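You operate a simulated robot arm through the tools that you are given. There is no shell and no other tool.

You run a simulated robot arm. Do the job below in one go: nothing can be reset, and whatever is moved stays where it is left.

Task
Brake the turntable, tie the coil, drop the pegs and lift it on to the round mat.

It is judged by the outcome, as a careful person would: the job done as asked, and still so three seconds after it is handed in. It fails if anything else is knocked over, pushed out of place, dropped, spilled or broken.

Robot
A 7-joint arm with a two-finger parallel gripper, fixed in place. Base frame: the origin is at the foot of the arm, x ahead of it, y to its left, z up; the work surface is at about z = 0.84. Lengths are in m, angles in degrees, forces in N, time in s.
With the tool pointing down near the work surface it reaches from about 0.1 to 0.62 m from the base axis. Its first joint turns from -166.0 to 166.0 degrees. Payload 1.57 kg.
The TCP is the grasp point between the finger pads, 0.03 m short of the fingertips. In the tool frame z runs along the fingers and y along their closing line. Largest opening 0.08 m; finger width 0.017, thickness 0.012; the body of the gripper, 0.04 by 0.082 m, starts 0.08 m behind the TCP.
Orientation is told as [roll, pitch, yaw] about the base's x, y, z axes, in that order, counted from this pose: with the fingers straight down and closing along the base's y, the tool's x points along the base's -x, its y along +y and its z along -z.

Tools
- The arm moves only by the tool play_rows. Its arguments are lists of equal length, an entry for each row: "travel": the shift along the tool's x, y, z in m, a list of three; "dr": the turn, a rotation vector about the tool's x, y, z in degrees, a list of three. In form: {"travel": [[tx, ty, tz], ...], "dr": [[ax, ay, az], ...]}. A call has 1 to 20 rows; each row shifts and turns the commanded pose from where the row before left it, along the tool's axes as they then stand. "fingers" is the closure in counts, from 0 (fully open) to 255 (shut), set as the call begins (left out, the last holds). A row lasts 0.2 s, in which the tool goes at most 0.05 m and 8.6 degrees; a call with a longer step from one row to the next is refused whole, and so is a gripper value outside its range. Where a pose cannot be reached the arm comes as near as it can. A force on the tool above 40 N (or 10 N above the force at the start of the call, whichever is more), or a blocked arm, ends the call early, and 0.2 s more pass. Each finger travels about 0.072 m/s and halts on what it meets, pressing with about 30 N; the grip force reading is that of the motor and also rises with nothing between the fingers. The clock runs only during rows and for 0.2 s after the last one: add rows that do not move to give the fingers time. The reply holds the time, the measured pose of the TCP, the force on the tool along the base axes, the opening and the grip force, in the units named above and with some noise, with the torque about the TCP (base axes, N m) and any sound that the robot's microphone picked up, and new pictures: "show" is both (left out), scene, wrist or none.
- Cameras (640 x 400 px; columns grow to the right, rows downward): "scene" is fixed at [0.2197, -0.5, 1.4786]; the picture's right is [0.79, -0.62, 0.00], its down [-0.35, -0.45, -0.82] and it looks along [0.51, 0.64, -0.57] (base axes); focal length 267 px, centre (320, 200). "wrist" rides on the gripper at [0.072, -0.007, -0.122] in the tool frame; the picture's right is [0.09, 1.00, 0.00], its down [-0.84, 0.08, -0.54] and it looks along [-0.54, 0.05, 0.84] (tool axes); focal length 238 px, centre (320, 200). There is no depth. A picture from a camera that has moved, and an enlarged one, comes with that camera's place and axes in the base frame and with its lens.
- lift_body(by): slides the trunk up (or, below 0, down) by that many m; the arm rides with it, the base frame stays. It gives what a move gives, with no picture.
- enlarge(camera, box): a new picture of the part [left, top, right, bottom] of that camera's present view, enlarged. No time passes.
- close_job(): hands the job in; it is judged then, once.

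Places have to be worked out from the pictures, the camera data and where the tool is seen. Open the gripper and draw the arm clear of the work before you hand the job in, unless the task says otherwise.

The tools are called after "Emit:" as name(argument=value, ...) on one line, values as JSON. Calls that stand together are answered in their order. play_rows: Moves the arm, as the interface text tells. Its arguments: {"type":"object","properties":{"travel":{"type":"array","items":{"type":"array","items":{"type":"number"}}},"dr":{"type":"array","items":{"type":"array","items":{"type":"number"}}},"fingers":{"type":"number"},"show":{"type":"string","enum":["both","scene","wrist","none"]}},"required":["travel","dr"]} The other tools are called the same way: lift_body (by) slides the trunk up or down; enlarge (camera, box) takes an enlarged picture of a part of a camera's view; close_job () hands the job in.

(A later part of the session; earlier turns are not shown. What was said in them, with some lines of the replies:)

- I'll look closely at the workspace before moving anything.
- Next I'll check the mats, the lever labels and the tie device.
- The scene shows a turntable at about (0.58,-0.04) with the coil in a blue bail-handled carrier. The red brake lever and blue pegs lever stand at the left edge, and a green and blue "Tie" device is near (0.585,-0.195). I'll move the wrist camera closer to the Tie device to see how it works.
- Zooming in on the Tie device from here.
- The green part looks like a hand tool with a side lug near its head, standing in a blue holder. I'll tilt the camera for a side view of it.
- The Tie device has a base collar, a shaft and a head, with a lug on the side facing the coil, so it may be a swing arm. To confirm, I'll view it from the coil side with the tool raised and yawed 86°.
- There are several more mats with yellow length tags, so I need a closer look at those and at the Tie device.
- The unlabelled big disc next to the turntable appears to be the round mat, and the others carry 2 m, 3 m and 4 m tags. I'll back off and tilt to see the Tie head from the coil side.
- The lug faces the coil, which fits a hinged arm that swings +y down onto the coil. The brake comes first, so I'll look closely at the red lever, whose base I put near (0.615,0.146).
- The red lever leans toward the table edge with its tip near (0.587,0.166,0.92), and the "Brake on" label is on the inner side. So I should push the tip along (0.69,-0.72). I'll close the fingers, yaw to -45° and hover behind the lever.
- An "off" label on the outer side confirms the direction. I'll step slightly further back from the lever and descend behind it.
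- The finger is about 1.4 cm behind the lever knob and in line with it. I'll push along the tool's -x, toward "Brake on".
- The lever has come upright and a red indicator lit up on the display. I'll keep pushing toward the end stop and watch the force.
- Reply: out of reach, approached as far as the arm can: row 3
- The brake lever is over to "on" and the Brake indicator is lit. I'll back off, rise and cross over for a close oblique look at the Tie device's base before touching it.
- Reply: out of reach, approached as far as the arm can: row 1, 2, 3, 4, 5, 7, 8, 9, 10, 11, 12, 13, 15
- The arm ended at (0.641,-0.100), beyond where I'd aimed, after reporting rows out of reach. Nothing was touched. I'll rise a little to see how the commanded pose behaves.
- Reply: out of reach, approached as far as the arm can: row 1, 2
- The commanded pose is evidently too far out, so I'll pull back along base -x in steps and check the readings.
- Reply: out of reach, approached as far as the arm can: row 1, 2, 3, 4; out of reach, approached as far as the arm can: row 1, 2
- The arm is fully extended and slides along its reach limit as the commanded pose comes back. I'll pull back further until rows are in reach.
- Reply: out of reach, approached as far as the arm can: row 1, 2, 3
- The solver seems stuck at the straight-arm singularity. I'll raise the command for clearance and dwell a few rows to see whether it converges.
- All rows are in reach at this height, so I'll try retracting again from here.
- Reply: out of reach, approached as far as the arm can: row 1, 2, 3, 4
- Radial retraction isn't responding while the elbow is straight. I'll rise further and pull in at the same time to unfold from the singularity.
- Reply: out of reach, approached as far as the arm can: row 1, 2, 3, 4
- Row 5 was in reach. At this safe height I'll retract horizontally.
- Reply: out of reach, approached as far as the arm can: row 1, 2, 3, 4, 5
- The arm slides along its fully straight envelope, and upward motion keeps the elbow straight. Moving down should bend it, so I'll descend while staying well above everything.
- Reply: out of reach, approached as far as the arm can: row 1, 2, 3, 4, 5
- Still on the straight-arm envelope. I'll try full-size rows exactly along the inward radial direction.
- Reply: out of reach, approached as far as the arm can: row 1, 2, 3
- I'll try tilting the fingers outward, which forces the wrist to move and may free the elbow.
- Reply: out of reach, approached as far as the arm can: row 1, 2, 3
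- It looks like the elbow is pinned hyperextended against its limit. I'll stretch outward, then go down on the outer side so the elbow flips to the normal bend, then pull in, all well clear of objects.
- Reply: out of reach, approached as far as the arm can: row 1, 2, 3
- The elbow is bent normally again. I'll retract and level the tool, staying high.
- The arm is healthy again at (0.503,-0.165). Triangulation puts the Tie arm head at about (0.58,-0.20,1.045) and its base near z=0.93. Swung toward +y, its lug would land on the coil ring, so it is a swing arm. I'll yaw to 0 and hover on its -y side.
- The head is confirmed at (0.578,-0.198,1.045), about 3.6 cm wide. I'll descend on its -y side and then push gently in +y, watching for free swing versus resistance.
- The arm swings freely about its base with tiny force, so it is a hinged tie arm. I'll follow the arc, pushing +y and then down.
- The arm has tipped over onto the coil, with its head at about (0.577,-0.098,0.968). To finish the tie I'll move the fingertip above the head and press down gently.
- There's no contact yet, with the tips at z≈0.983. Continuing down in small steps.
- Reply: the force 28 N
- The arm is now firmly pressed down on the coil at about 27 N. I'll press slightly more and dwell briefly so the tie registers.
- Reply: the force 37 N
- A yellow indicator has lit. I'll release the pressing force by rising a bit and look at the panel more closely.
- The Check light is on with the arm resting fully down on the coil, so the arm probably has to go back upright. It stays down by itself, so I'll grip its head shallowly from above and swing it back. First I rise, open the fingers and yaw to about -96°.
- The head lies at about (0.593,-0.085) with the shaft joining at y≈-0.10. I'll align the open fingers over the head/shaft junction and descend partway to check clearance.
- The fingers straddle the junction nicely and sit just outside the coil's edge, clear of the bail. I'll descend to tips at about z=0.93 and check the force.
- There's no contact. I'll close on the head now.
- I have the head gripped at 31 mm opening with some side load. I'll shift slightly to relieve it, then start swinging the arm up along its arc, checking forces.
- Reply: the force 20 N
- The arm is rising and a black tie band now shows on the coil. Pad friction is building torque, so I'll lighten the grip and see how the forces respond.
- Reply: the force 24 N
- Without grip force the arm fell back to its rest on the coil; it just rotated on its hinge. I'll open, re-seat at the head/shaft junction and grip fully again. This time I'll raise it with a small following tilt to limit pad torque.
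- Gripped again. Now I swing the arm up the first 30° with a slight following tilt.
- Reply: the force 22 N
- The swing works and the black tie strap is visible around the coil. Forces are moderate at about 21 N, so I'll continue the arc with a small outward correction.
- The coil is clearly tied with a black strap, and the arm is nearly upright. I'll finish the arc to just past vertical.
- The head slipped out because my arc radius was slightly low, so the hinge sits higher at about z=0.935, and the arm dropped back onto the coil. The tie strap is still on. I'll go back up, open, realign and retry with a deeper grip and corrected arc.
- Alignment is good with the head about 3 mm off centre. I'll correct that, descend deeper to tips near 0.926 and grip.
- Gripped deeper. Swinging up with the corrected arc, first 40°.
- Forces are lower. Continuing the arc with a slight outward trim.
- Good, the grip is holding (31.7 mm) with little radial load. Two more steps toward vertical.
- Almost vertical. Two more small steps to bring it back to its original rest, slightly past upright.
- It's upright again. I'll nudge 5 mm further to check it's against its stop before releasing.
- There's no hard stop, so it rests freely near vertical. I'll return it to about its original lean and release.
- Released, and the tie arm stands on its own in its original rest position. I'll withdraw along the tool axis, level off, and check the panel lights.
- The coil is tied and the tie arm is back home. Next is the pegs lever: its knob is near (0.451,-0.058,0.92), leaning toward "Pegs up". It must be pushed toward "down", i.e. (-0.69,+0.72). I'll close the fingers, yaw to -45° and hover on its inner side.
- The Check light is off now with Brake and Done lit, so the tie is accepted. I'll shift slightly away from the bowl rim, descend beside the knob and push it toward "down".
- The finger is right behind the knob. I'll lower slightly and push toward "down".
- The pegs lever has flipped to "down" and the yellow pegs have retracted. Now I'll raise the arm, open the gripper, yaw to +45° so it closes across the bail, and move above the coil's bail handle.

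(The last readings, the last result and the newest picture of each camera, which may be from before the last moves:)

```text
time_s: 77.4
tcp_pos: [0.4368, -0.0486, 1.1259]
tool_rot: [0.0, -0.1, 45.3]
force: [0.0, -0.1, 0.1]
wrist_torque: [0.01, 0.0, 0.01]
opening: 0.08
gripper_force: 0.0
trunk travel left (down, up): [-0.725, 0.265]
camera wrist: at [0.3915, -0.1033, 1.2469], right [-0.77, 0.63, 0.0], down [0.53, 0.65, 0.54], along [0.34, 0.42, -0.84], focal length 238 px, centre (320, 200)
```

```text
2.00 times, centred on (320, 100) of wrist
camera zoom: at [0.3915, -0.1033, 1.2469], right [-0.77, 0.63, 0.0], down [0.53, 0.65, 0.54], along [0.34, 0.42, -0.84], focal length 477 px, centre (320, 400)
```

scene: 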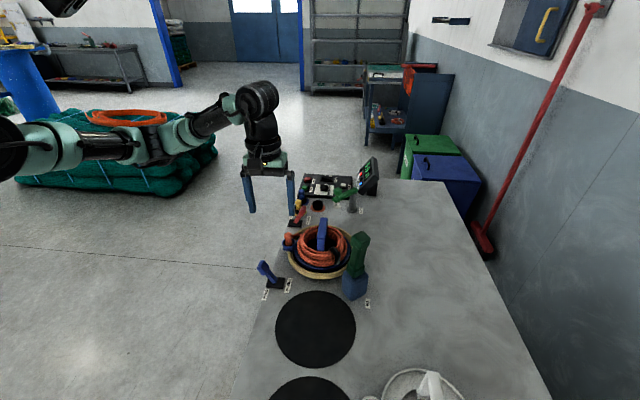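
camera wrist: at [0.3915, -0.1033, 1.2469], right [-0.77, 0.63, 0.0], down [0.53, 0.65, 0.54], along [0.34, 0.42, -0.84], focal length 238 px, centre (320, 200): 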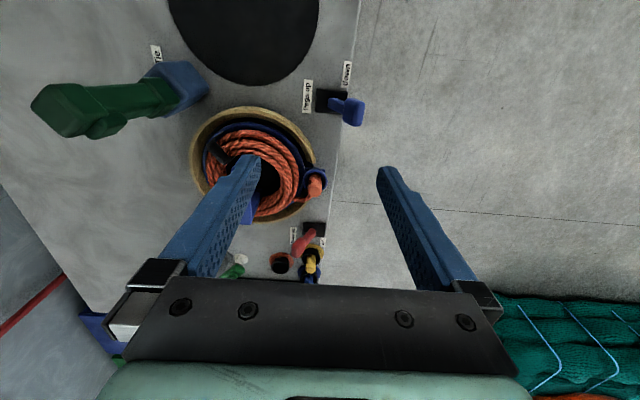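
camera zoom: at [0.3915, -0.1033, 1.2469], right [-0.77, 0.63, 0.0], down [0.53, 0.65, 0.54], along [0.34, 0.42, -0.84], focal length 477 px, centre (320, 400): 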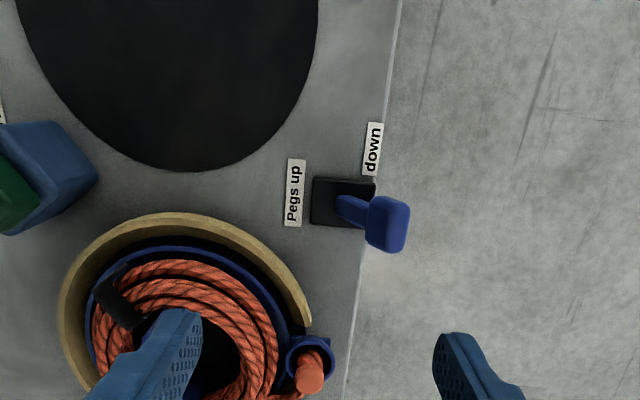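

Moving above the bail for a centred top view.

Emit:
play_rows(travel=[[-0.028, -0.0236, 0], [-0.028, -0.0236, 0], [-0.028, -0.0236, 0], [-0.028, -0.0236, 0]], dr=[[0, 0, 0], [0, 0, 0], [0, 0, 0], [0, 0, 0]], show="both")

Emit:
enlarge(camera="wrist", box=[200, 40, 440, 240])

Emit:
enlarge(camera="scene", box=[260, 160, 380, 290])

```text
time_s: 78.4
tcp_pos: [0.5834, -0.0379, 1.1237]
tool_rot: [0.1, 0.0, 45.1]
force: [0.1, 0.3, 0.0]
wrist_torque: [0.0, 0.0, 0.0]
opening: 0.0803
gripper_force: 0.0
trunk travel left (down, up): [-0.725, 0.265]
camera wrist: at [0.5386, -0.0933, 1.2456], right [-0.77, 0.64, 0.0], down [0.54, 0.65, 0.54], along [0.34, 0.42, -0.84], focal length 238 px, centre (320, 200)
```

scene: 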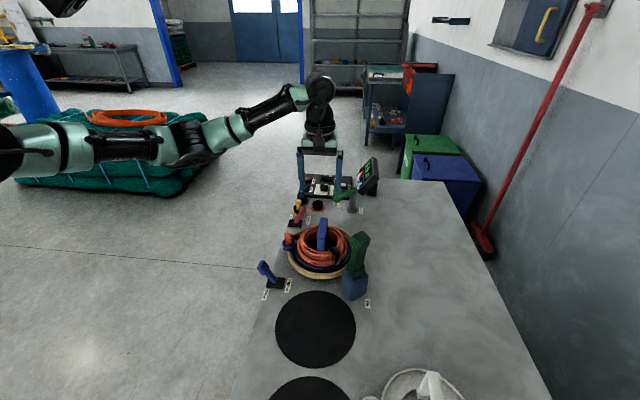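
wrist: 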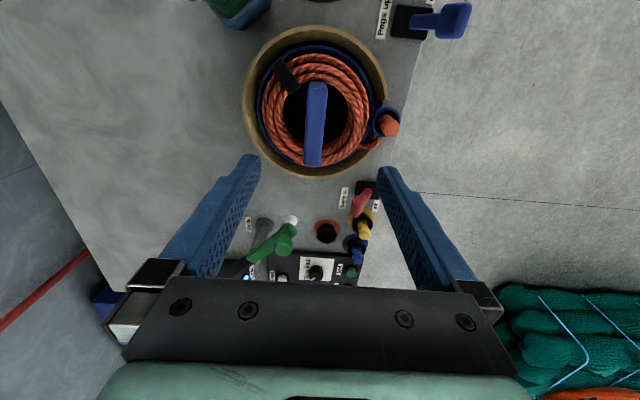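

```text
2.00 times, centred on (320, 140) of wrist
camera zoom: at [0.5386, -0.0933, 1.2456], right [-0.77, 0.64, 0.0], down [0.54, 0.65, 0.54], along [0.34, 0.42, -0.84], focal length 477 px, centre (320, 320)
```

zoom: 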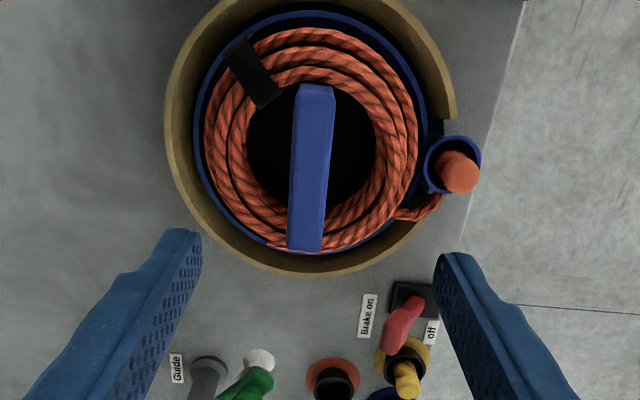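

```text
3.08 times, centred on (320, 225) of scene
camera zoom: at [0.2197, -0.5, 1.4786], right [0.79, -0.62, 0.0], down [-0.35, -0.45, -0.82], along [0.51, 0.64, -0.57], focal length 822 px, centre (320, 123)
```

zoom: 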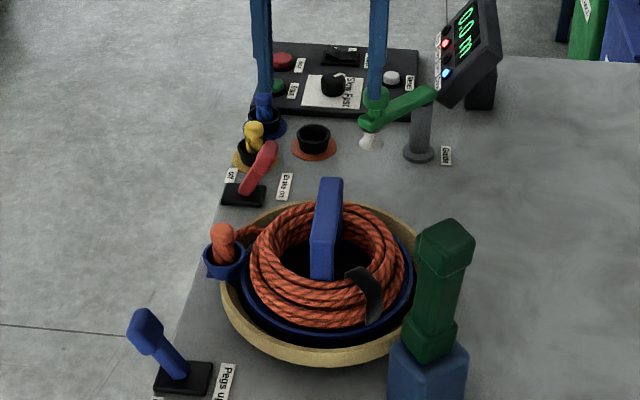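

The bail bar lies along about 45°, centred near (0.589,-0.037), and all pegs are down. I'll set a partial opening of about 50 mm, centre on the bar and descend partway.

Emit:
play_rows(travel=[[-0.0046, -0.0045, 0], [0, 0, 0.035], [0, 0, 0.035], [0, 0, 0.034], [0, 0, 0]], dr=[[0, 0, 0], [0, 0, 0], [0, 0, 0], [0, 0, 0], [0, 0, 0]], fingers=96, show="both")

Emit:
enlarge(camera="wrist", box=[200, 20, 440, 220])

Emit:
enlarge(camera="scene", box=[260, 160, 380, 290])

```text
time_s: 79.6
tcp_pos: [0.5897, -0.0353, 1.0187]
tool_rot: [0.0, 0.0, 45.1]
force: [-0.9, 0.8, 0.0]
wrist_torque: [-0.01, -0.03, -0.01]
opening: 0.0501
gripper_force: 0.1
trunk travel left (down, up): [-0.725, 0.265]
camera wrist: at [0.5451, -0.0902, 1.1395], right [-0.77, 0.64, 0.0], down [0.54, 0.65, 0.54], along [0.35, 0.42, -0.84], focal length 238 px, centre (320, 200)
```

scene: 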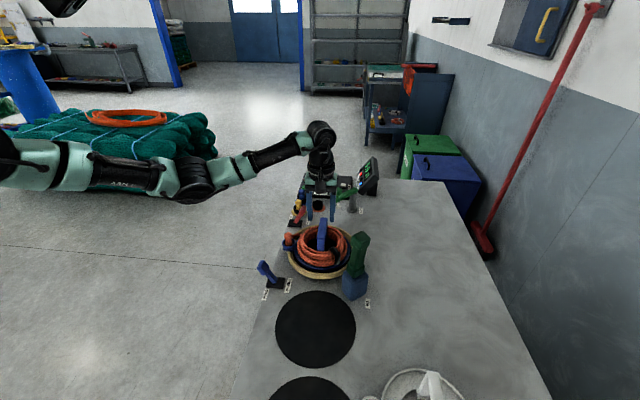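
wrist: 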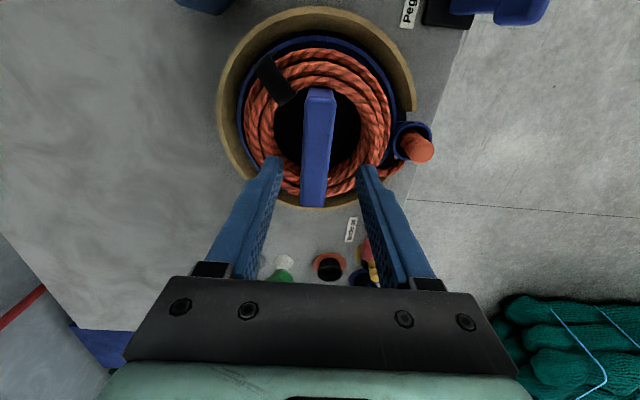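

```text
2.00 times, centred on (320, 120) of wrist
camera zoom: at [0.5451, -0.0902, 1.1395], right [-0.77, 0.64, 0.0], down [0.54, 0.65, 0.54], along [0.35, 0.42, -0.84], focal length 477 px, centre (320, 360)
```

zoom: 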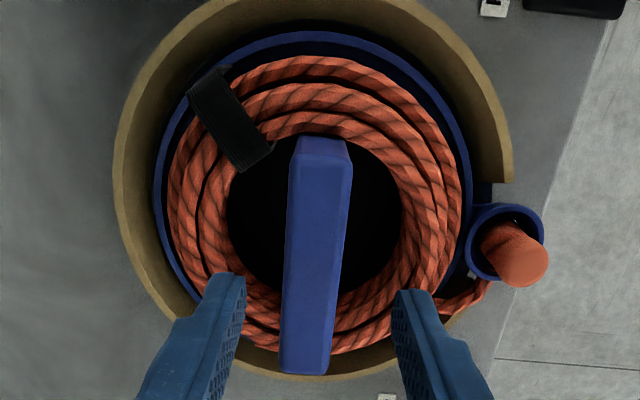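

```text
3.08 times, centred on (320, 225) of scene
camera zoom: at [0.2197, -0.5, 1.4786], right [0.79, -0.62, 0.0], down [-0.35, -0.45, -0.82], along [0.51, 0.64, -0.57], focal length 822 px, centre (320, 123)
```

zoom: 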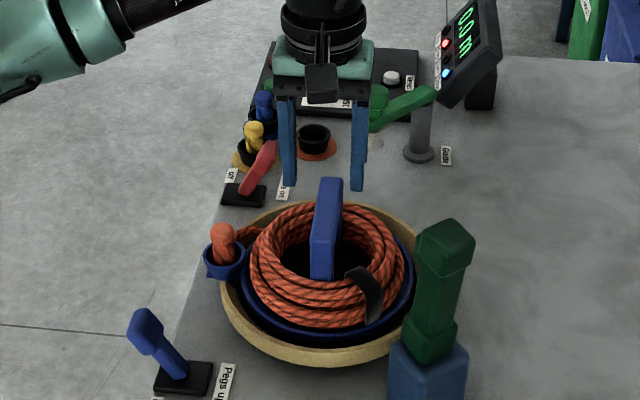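

Parallax puts the bar top at z≈0.955, its true centre near (0.599,-0.030) and its width about 24 mm. I'll adjust position, narrow the opening to about 43 mm so the fingers stay inside the coil's hole, and descend.

Emit:
play_rows(travel=[[-0.0095, -0.0027, 0], [0, 0, 0.02], [0, 0, 0.02], [0, 0, 0.012], [0, 0, 0.01], [0, 0, 0]], dr=[[0, 0, 0], [0, 0, 0], [0, 0, 0], [0, 0, 0], [0, 0, 0], [0, 0, 0]], fingers=118, show="both")

Emit:
enlarge(camera="wrist", box=[200, 20, 440, 220])

Emit:
enlarge(camera="scene", box=[260, 160, 380, 290])

```text
time_s: 81.0
tcp_pos: [0.5976, -0.0312, 0.9587]
tool_rot: [0.0, 0.0, 45.2]
force: [0.4, -0.9, 0.4]
wrist_torque: [0.0, 0.0, -0.01]
opening: 0.043
gripper_force: 0.0
trunk travel left (down, up): [-0.725, 0.265]
camera wrist: at [0.5525, -0.0867, 1.0801], right [-0.77, 0.64, 0.0], down [0.54, 0.65, 0.54], along [0.35, 0.42, -0.84], focal length 238 px, centre (320, 200)
```

scene: 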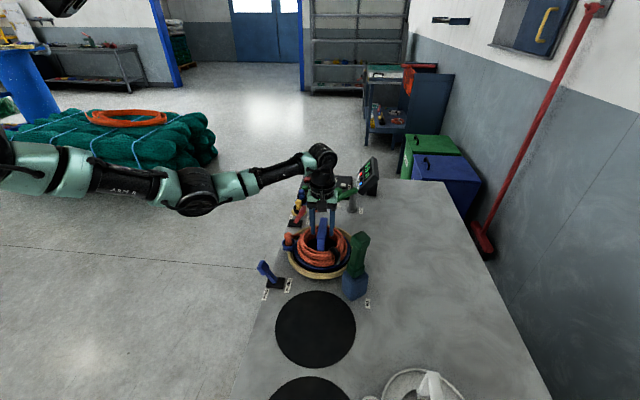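
wrist: 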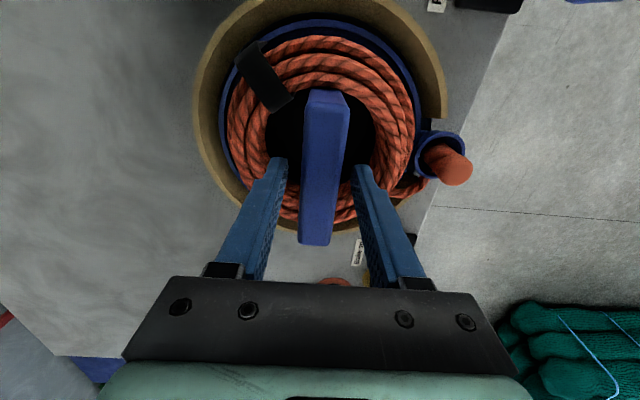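

```text
2.00 times, centred on (320, 120) of wrist
camera zoom: at [0.5525, -0.0867, 1.0801], right [-0.77, 0.64, 0.0], down [0.54, 0.65, 0.54], along [0.35, 0.42, -0.84], focal length 477 px, centre (320, 360)
```

zoom: 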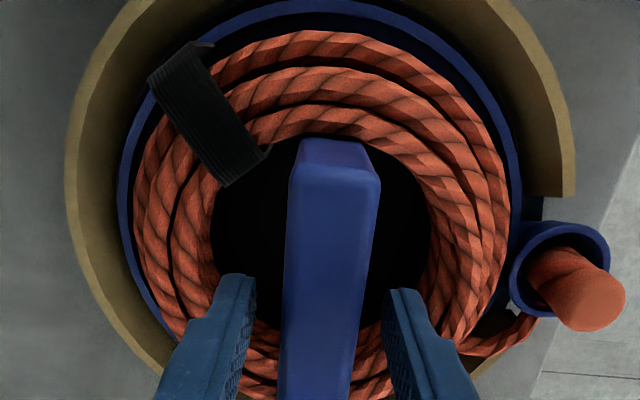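

```text
3.08 times, centred on (320, 225) of scene
camera zoom: at [0.2197, -0.5, 1.4786], right [0.79, -0.62, 0.0], down [-0.35, -0.45, -0.82], along [0.51, 0.64, -0.57], focal length 822 px, centre (320, 123)
```

zoom: 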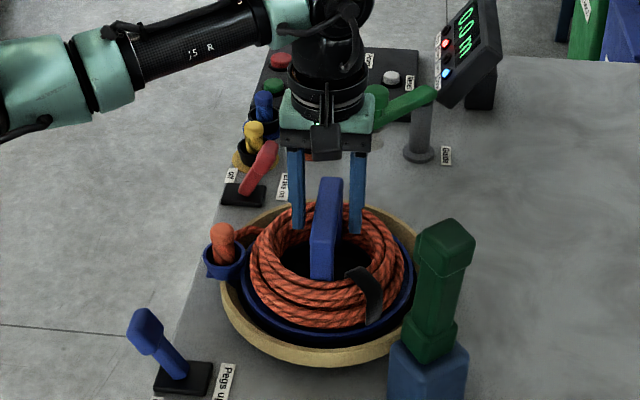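

The bar is centred between the fingers. I'll lower 6 mm more and close the grip.

Emit:
play_rows(travel=[[0, 0, 0.006], [0, 0, 0]], dr=[[0, 0, 0], [0, 0, 0]], show="none")

Emit:
play_rows(travel=[[0, 0, 0], [0, 0, 0], [0, 0, 0]], dr=[[0, 0, 0], [0, 0, 0], [0, 0, 0]], fingers=255, show="both")

Emit:
enlarge(camera="wrist", box=[200, 20, 440, 260])

```text
time_s: 81.6
tcp_pos: [0.5987, -0.0307, 0.953]
tool_rot: [-0.1, 0.0, 45.1]
force: [-0.3, 0.0, 0.4]
wrist_torque: [0.01, 0.03, -0.02]
opening: 0.0432
gripper_force: 0.1
trunk travel left (down, up): [-0.725, 0.265]
```

```text
time_s: 82.4
tcp_pos: [0.5976, -0.0311, 0.9537]
tool_rot: [0.0, 0.2, 45.1]
force: [-1.7, 0.3, -0.5]
wrist_torque: [0.03, 0.03, -0.03]
opening: 0.0238
gripper_force: 30.3
trunk travel left (down, up): [-0.725, 0.265]
camera wrist: at [0.5531, -0.0866, 1.0737], right [-0.77, 0.64, 0.0], down [0.54, 0.65, 0.54], along [0.34, 0.42, -0.84], focal length 238 px, centre (320, 200)
```

scene: 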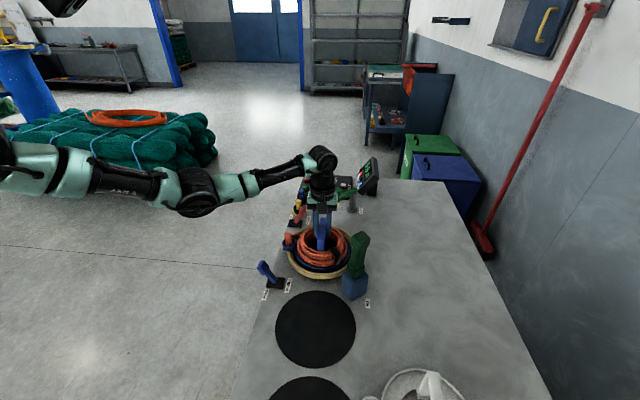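
wrist: 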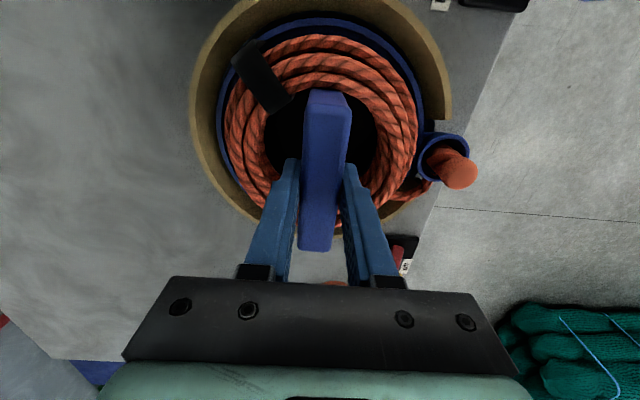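

```text
1.67 times, centred on (320, 140) of wrist
camera zoom: at [0.5531, -0.0866, 1.0737], right [-0.77, 0.64, 0.0], down [0.54, 0.65, 0.54], along [0.34, 0.42, -0.84], focal length 397 px, centre (320, 300)
```

zoom: 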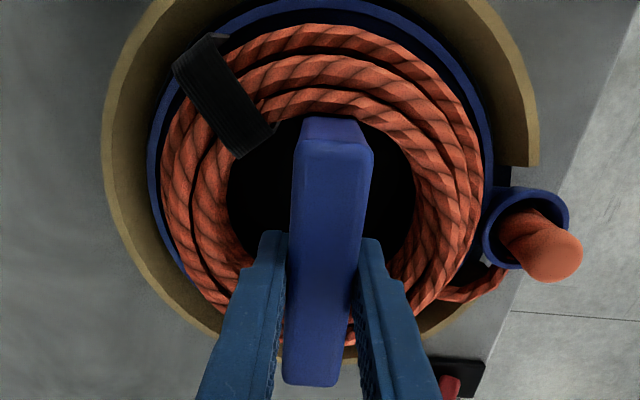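

The bail is firmly gripped at 23.8 mm opening. I'll lift straight up slowly, 3 cm first, and check.

Emit:
play_rows(travel=[[0, 0, -0.005], [0, 0, -0.01], [0, 0, -0.015], [0, 0, 0]], dr=[[0, 0, 0], [0, 0, 0], [0, 0, 0], [0, 0, 0]], show="both")

Emit:
enlarge(camera="scene", box=[260, 160, 380, 290])

```text
time_s: 83.4
tcp_pos: [0.5976, -0.0295, 0.9828]
tool_rot: [0.0, 0.2, 45.0]
force: [-1.2, -0.5, -3.4]
wrist_torque: [-0.04, -0.07, 0.0]
opening: 0.0238
gripper_force: 30.1
trunk travel left (down, up): [-0.725, 0.265]
camera wrist: at [0.5527, -0.0856, 1.1031], right [-0.77, 0.64, 0.0], down [0.54, 0.65, 0.54], along [0.34, 0.42, -0.84], focal length 238 px, centre (320, 200)
```

scene: 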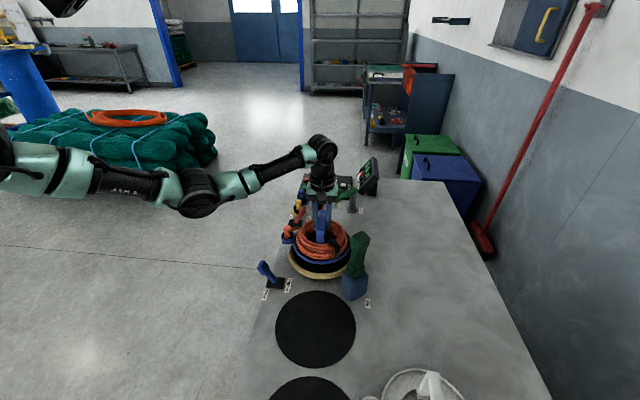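
wrist: 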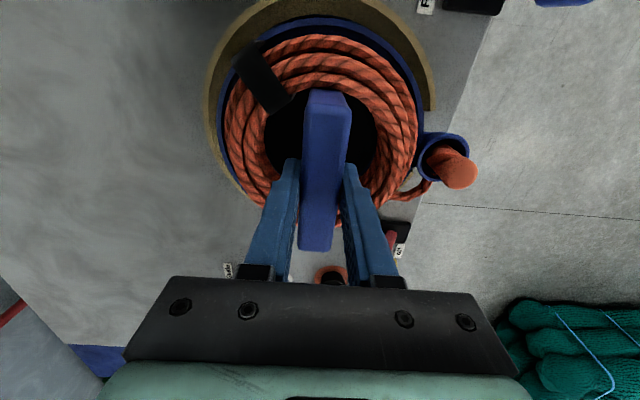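

```text
3.08 times, centred on (320, 225) of scene
camera zoom: at [0.2197, -0.5, 1.4786], right [0.79, -0.62, 0.0], down [-0.35, -0.45, -0.82], along [0.51, 0.64, -0.57], focal length 822 px, centre (320, 123)
```

zoom: 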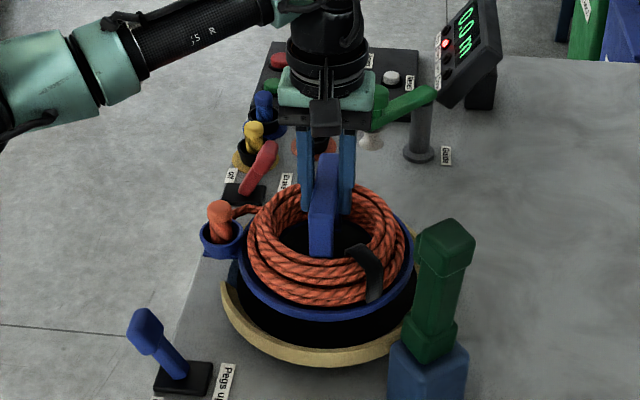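

The carrier with the tied coil lifted cleanly, about 3.4 N. I'll lift to about z=1.17 to clear the tie arm, then carry it over the round mat at about (0.44,-0.21).

Emit:
play_rows(travel=[[0, 0, -0.03], [0, 0, -0.035], [0, 0, -0.035], [0, 0, -0.035], [0, 0, -0.035], [0, 0, -0.02], [0, 0, 0]], dr=[[0, 0, 0], [0, 0, 0], [0, 0, 0], [0, 0, 0], [0, 0, 0], [0, 0, 0], [0, 0, 0]], show="scene")

```text
time_s: 85.0
tcp_pos: [0.5946, -0.0298, 1.1735]
tool_rot: [0.0, 0.1, 45.2]
force: [0.5, -0.5, -3.6]
wrist_torque: [-0.05, 0.0, 0.0]
opening: 0.0237
gripper_force: 29.8
trunk travel left (down, up): [-0.725, 0.265]
```

scene: 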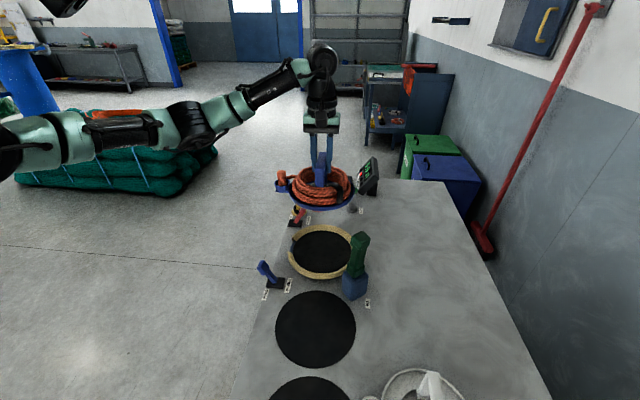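

Lifted well clear. Now translating toward the mat at this height.

Emit:
play_rows(travel=[[0.015, -0.001, 0], [0.028, -0.0019, 0], [0.028, -0.0019, 0], [0.028, -0.0019, 0], [0.028, -0.0019, 0], [0.028, -0.0019, 0], [0.028, -0.0019, 0], [0.028, -0.0019, 0], [0.022, -0.0015, 0], [0, 0, 0]], dr=[[0, 0, 0], [0, 0, 0], [0, 0, 0], [0, 0, 0], [0, 0, 0], [0, 0, 0], [0, 0, 0], [0, 0, 0], [0, 0, 0], [0, 0, 0]], show="both")

Emit:
enlarge(camera="scene", box=[220, 190, 420, 400])

```text
time_s: 87.2
tcp_pos: [0.4444, -0.2059, 1.17]
tool_rot: [0.0, 0.1, 45.2]
force: [0.9, -0.5, -3.6]
wrist_torque: [-0.04, -0.05, 0.01]
opening: 0.0238
gripper_force: 30.3
trunk travel left (down, up): [-0.725, 0.265]
camera wrist: at [0.3998, -0.2612, 1.2916], right [-0.77, 0.64, 0.0], down [0.54, 0.65, 0.54], along [0.34, 0.42, -0.84], focal length 238 px, centre (320, 200)
```

scene: 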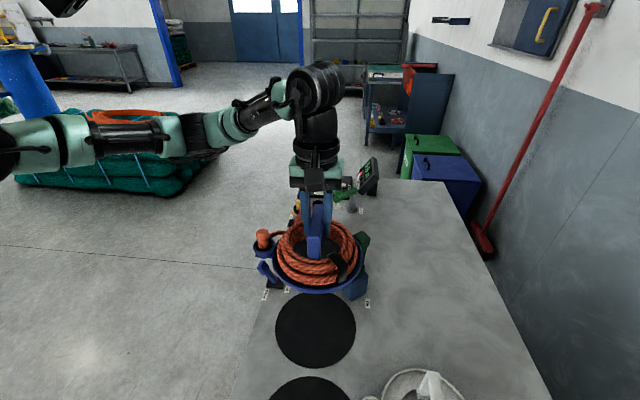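
wrist: 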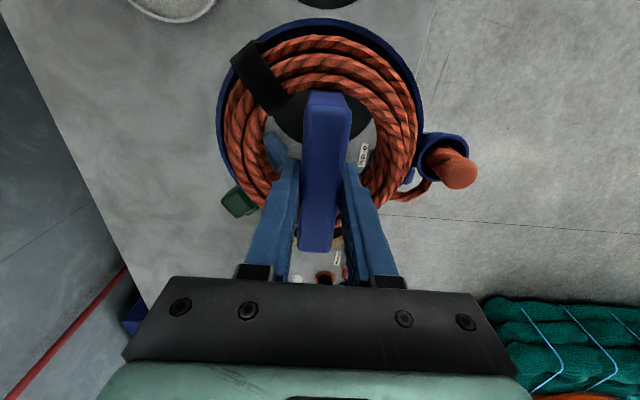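

```text
1.90 times, centred on (320, 295) of scene
camera zoom: at [0.2197, -0.5, 1.4786], right [0.79, -0.62, 0.0], down [-0.35, -0.45, -0.82], along [0.51, 0.64, -0.57], focal length 509 px, centre (320, 19)
```

zoom: 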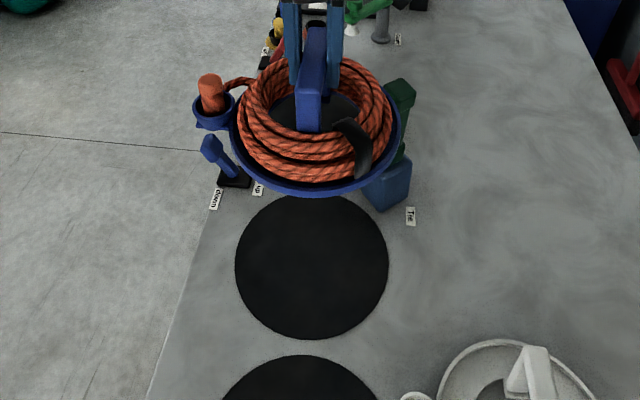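

The carrier is hovering over the mat. I'll make a small centring shift and lower to just above the surface, checking before touchdown.

Emit:
play_rows(travel=[[0.0055, -0.0008, 0.02], [0, 0, 0.035], [0, 0, 0.035], [0, 0, 0.035], [0, 0, 0.035], [0, 0, 0.035], [0, 0, 0.01], [0, 0, 0]], dr=[[0, 0, 0], [0, 0, 0], [0, 0, 0], [0, 0, 0], [0, 0, 0], [0, 0, 0], [0, 0, 0], [0, 0, 0]], show="both")

Emit:
enlarge(camera="scene", box=[240, 210, 400, 390])

```text
time_s: 89.0
tcp_pos: [0.4406, -0.2092, 0.9662]
tool_rot: [0.0, 0.1, 45.1]
force: [-0.1, -0.2, -3.6]
wrist_torque: [-0.06, -0.04, 0.01]
opening: 0.0237
gripper_force: 29.8
trunk travel left (down, up): [-0.725, 0.265]
camera wrist: at [0.3958, -0.2642, 1.0879], right [-0.77, 0.64, 0.0], down [0.54, 0.65, 0.54], along [0.34, 0.42, -0.84], focal length 238 px, centre (320, 200)
```

scene: 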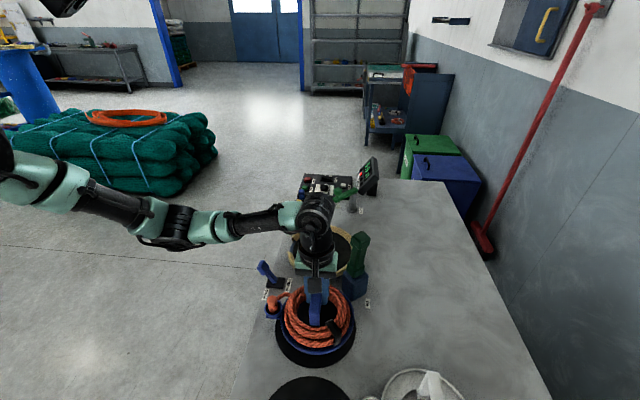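
wrist: 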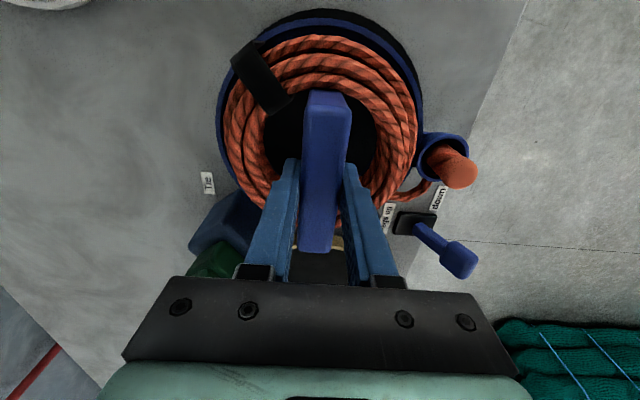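

```text
2.22 times, centred on (320, 300) of scene
camera zoom: at [0.2197, -0.5, 1.4786], right [0.79, -0.62, 0.0], down [-0.35, -0.45, -0.82], along [0.51, 0.64, -0.57], focal length 594 px, centre (320, -22)
```

zoom: 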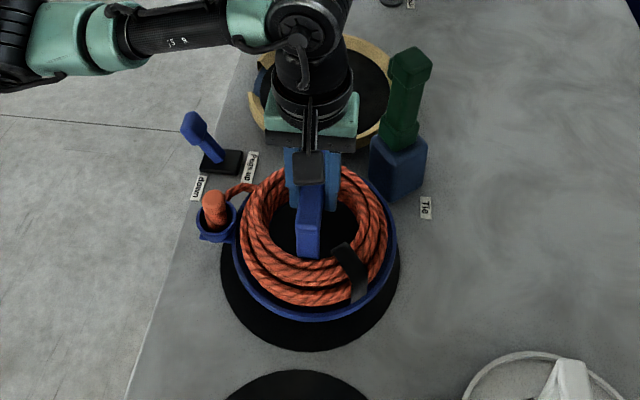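

It's just above the mat and well centred. Lowering slowly to touchdown.

Emit:
play_rows(travel=[[0, 0, 0.01], [0, 0, 0.008], [0, 0, 0.006], [0, 0, 0.004], [0, 0, 0.004], [0, 0, 0]], dr=[[0, 0, 0], [0, 0, 0], [0, 0, 0], [0, 0, 0], [0, 0, 0], [0, 0, 0]], show="scene")

Emit:
enlarge(camera="scene", box=[240, 210, 400, 390])

```text
time_s: 90.4
tcp_pos: [0.4411, -0.2125, 0.9357]
tool_rot: [0.0, 0.0, 45.1]
force: [0.5, -0.9, -3.6]
wrist_torque: [-0.05, -0.03, 0.0]
opening: 0.0235
gripper_force: 29.7
trunk travel left (down, up): [-0.725, 0.265]
```

scene: 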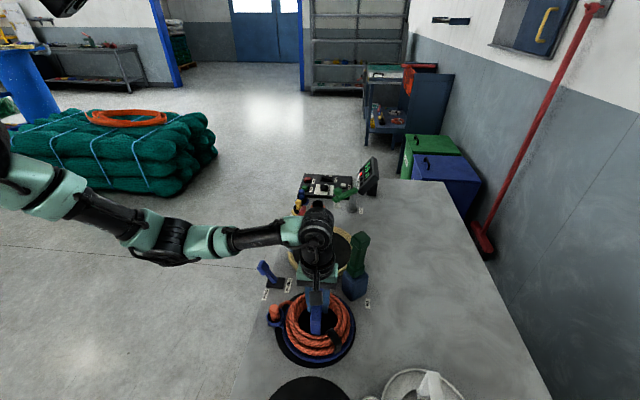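

```text
2.22 times, centred on (320, 300) of scene
camera zoom: at [0.2197, -0.5, 1.4786], right [0.79, -0.62, 0.0], down [-0.35, -0.45, -0.82], along [0.51, 0.64, -0.57], focal length 594 px, centre (320, -22)
```

zoom: 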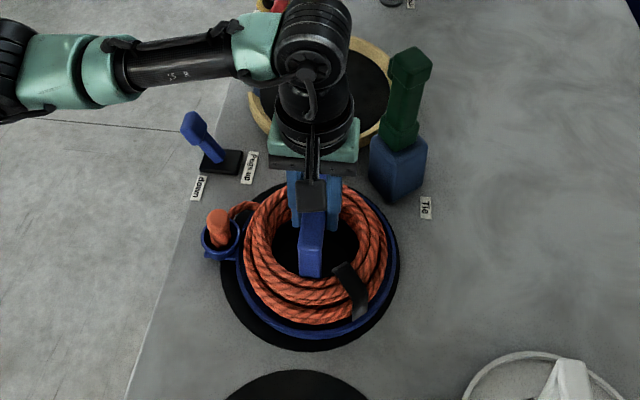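

The tray ring sits slightly toward the mat's right edge, so I'll shift 6 mm left and keep lowering in small steps.

Emit:
play_rows(travel=[[0, 0.006, 0], [0, 0, 0.003], [0, 0, 0.003], [0, 0, 0.003], [0, 0, 0]], dr=[[0, 0, 0], [0, 0, 0], [0, 0, 0], [0, 0, 0], [0, 0, 0]], show="none")

```text
time_s: 91.6
tcp_pos: [0.4364, -0.2085, 0.9289]
tool_rot: [-0.4, 0.0, 45.1]
force: [0.8, -1.8, 19.8]
wrist_torque: [-0.43, 0.56, 0.02]
opening: 0.0236
gripper_force: 30.2
trunk travel left (down, up): [-0.725, 0.265]
```

Touched down. I'll relieve the press by about 3 mm and check before opening.

Emit:
play_rows(travel=[[0, 0, -0.003], [0, 0, 0]], dr=[[0, 0, 0], [0, 0, 0]], show="both")

Emit:
enlarge(camera="scene", box=[240, 210, 400, 390])

```text
time_s: 92.2
tcp_pos: [0.4356, -0.2063, 0.9307]
tool_rot: [0.1, 0.0, 45.2]
force: [0.5, -0.7, 2.6]
wrist_torque: [0.26, -0.46, -0.12]
opening: 0.0238
gripper_force: 30.0
trunk travel left (down, up): [-0.725, 0.265]
camera wrist: at [0.3902, -0.2619, 1.0508], right [-0.77, 0.64, 0.0], down [0.54, 0.65, 0.54], along [0.34, 0.42, -0.84], focal length 238 px, centre (320, 200)
```

scene: 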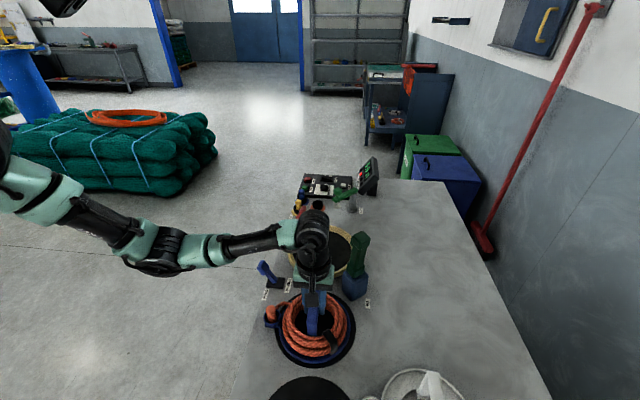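
wrist: 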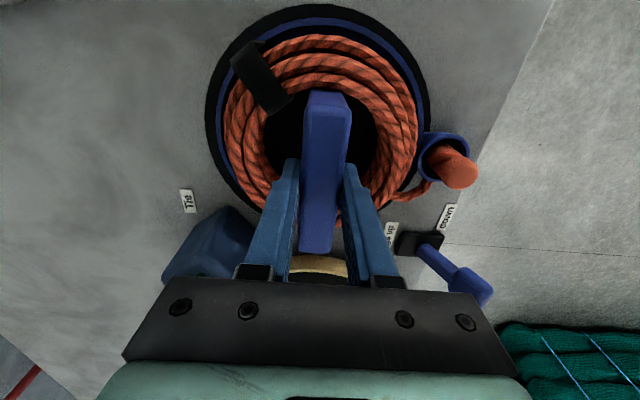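

```text
2.22 times, centred on (320, 300) of scene
camera zoom: at [0.2197, -0.5, 1.4786], right [0.79, -0.62, 0.0], down [-0.35, -0.45, -0.82], along [0.51, 0.64, -0.57], focal length 594 px, centre (320, -22)
```

zoom: 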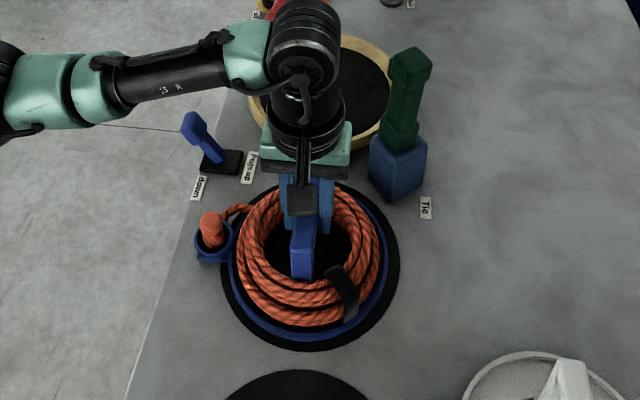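

The tray sits on the mat with a visible black margin all round. I'll open just enough (about 43 mm) to free the bail without touching the rope.

Emit:
play_rows(travel=[[0, 0, 0], [0, 0, 0], [0, 0, 0]], dr=[[0, 0, 0], [0, 0, 0], [0, 0, 0]], fingers=118, show="wrist")

Emit:
play_rows(travel=[[0, 0, -0.01], [0, 0, -0.015], [0, 0, -0.03], [0, 0, -0.04], [0, 0, -0.045], [0, 0, -0.045], [0, 0, -0.045]], dr=[[0, 0, 0], [0, 0, 0], [0, 0, 0], [0, 0, 0], [0, 0, 0], [0, 0, 0], [0, 0, 0]], show="both")

Emit:
enlarge(camera="scene", box=[220, 150, 420, 390])

```text
time_s: 93.0
tcp_pos: [0.4356, -0.2066, 0.93]
tool_rot: [0.1, 0.0, 45.2]
force: [-0.6, 0.3, -0.7]
wrist_torque: [-0.02, -0.01, 0.02]
opening: 0.043
gripper_force: 0.0
trunk travel left (down, up): [-0.725, 0.265]
camera wrist: at [0.3905, -0.2621, 1.0516], right [-0.77, 0.64, 0.0], down [0.54, 0.65, 0.54], along [0.34, 0.42, -0.84], focal length 238 px, centre (320, 200)
```

wrist: 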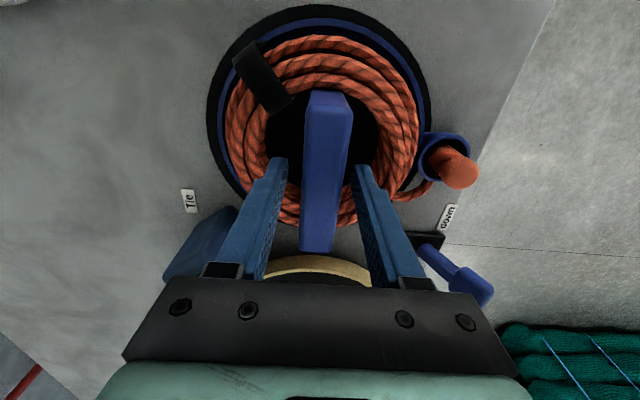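

```text
time_s: 94.6
tcp_pos: [0.439, -0.2054, 1.1586]
tool_rot: [0.0, 0.0, 45.1]
force: [-0.1, -0.2, -0.6]
wrist_torque: [-0.01, 0.02, 0.02]
opening: 0.0429
gripper_force: 0.1
trunk travel left (down, up): [-0.725, 0.265]
camera wrist: at [0.3934, -0.2607, 1.2808], right [-0.77, 0.64, 0.0], down [0.54, 0.65, 0.54], along [0.34, 0.42, -0.84], focal length 238 px, centre (320, 200)
```

scene: 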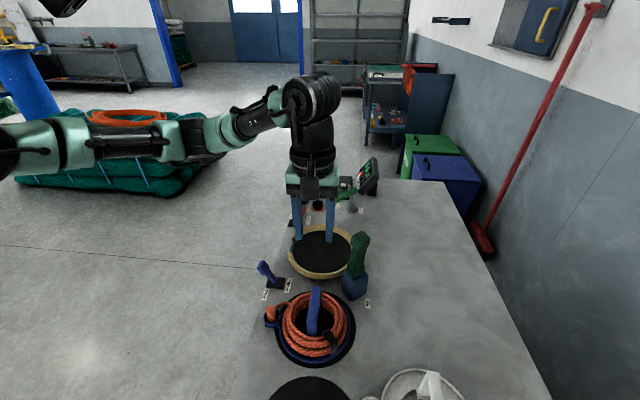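
wrist: 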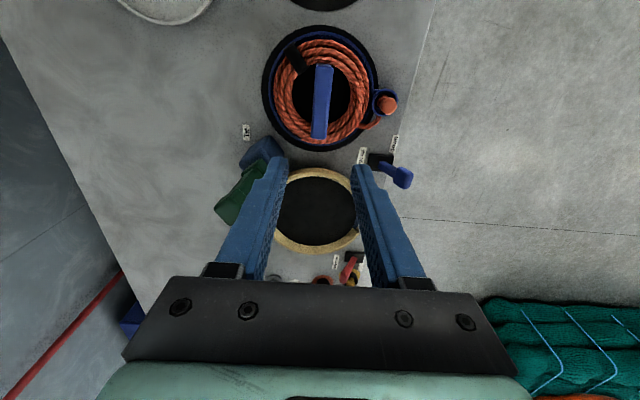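

```text
1.67 times, centred on (320, 270) of scene
camera zoom: at [0.2197, -0.5, 1.4786], right [0.79, -0.62, 0.0], down [-0.35, -0.45, -0.82], along [0.51, 0.64, -0.57], focal length 445 px, centre (320, 83)
```

zoom: 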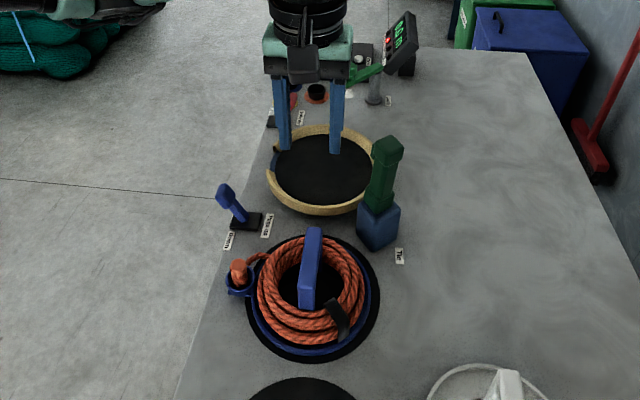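

The coil is seated on the round mat with the tie on, the brake on, pegs down and the tie arm upright. I'll open fully, draw the arm up and clear, and do a final check.

Emit:
play_rows(travel=[[0, 0, -0.03], [0, 0.034, -0.03], [0, 0.034, -0.03], [0, 0.034, -0.03], [0, 0.034, -0.02], [0, 0, 0], [0, 0, 0], [0, 0, 0]], dr=[[0, 0, 0], [0, 0, 0], [0, 0, 0], [0, 0, 0], [0, 0, 0], [0, 0, 0], [0, 0, 0], [0, 0, 0]], fingers=0, show="both")

Emit:
enlarge(camera="scene", box=[240, 150, 400, 390])

Emit:
enlarge(camera="scene", box=[280, 155, 390, 235])

```text
time_s: 96.4
tcp_pos: [0.3389, -0.11, 1.2997]
tool_rot: [0.0, 0.1, 45.0]
force: [-0.8, -0.3, -0.5]
wrist_torque: [0.0, 0.0, -0.02]
opening: 0.08
gripper_force: 0.0
trunk travel left (down, up): [-0.725, 0.265]
camera wrist: at [0.294, -0.1659, 1.4212], right [-0.77, 0.64, 0.0], down [0.54, 0.65, 0.54], along [0.34, 0.42, -0.84], focal length 238 px, centre (320, 200)
```

scene: 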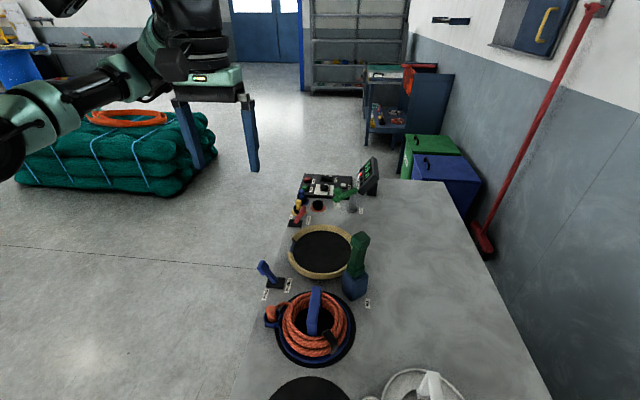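
wrist: 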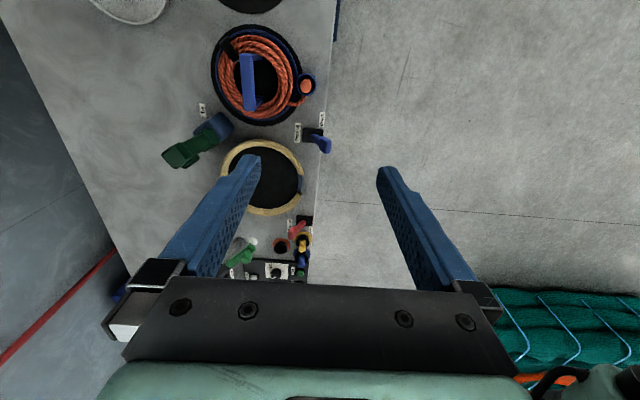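

```text
1.67 times, centred on (320, 270) of scene
camera zoom: at [0.2197, -0.5, 1.4786], right [0.79, -0.62, 0.0], down [-0.35, -0.45, -0.82], along [0.51, 0.64, -0.57], focal length 445 px, centre (320, 83)
```

zoom: 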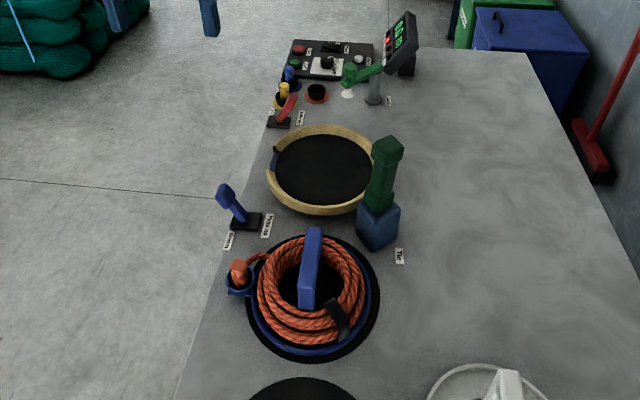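

```text
5.00 times, centred on (335, 195) of scene
camera zoom: at [0.2197, -0.5, 1.4786], right [0.79, -0.62, 0.0], down [-0.35, -0.45, -0.82], along [0.51, 0.64, -0.57], focal length 1336 px, centre (245, 225)
```

zoom: 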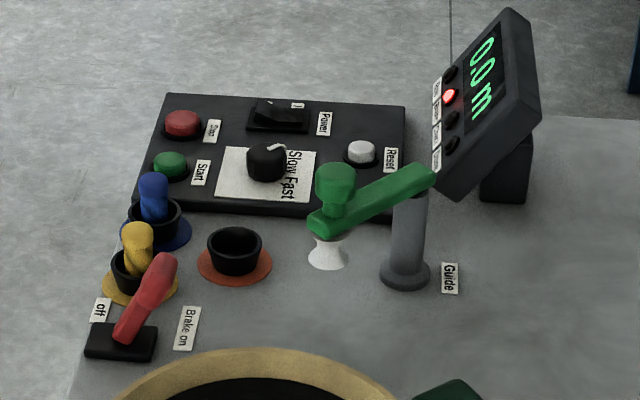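

The final view shows the brake lever on with its light lit, the coil strapped and the pegs lever down. The tie arm is upright, and the coil carrier rests centred on the round mat with its end plug still in the cup. Nothing else has moved and the arm is clear, so I'm handing in the job.

Emit:
close_job()

```text
The job is handed in.
```

The job is handed in: the brake is on, the coil is tied, the pegs are down, and the coil is sitting on the round mat. The final pictures showed the following:

- **Brake:** the red lever is over at "Brake on" and the Brake light is lit.
- **Tie:** one black strap is around the coil, and the tie arm is back upright. A Check light came on while the arm was down and went out afterwards.
- **Pegs:** the blue lever is over at "down". The yellow pegs are retracted.
- **Coil:** the carrier sits inside the edge of the unlabelled round mat beside the turntable. I took this to be the mat you meant, since the other discs are tagged 2 m, 3 m and 4 m. The carrier's side cup, with the rope's end plug in it, overhangs the mat edge.

Two things went less than smoothly:

- **Tie arm:** it dropped back onto the coil twice while I was raising it. The strap stayed on and I saw no damage.
- **Reach:** after setting the brake, the robot arm got stuck fully stretched for a while, but it touched nothing.

The pictures show nothing else knocked over or moved. The gripper is open and the arm is clear of the work.
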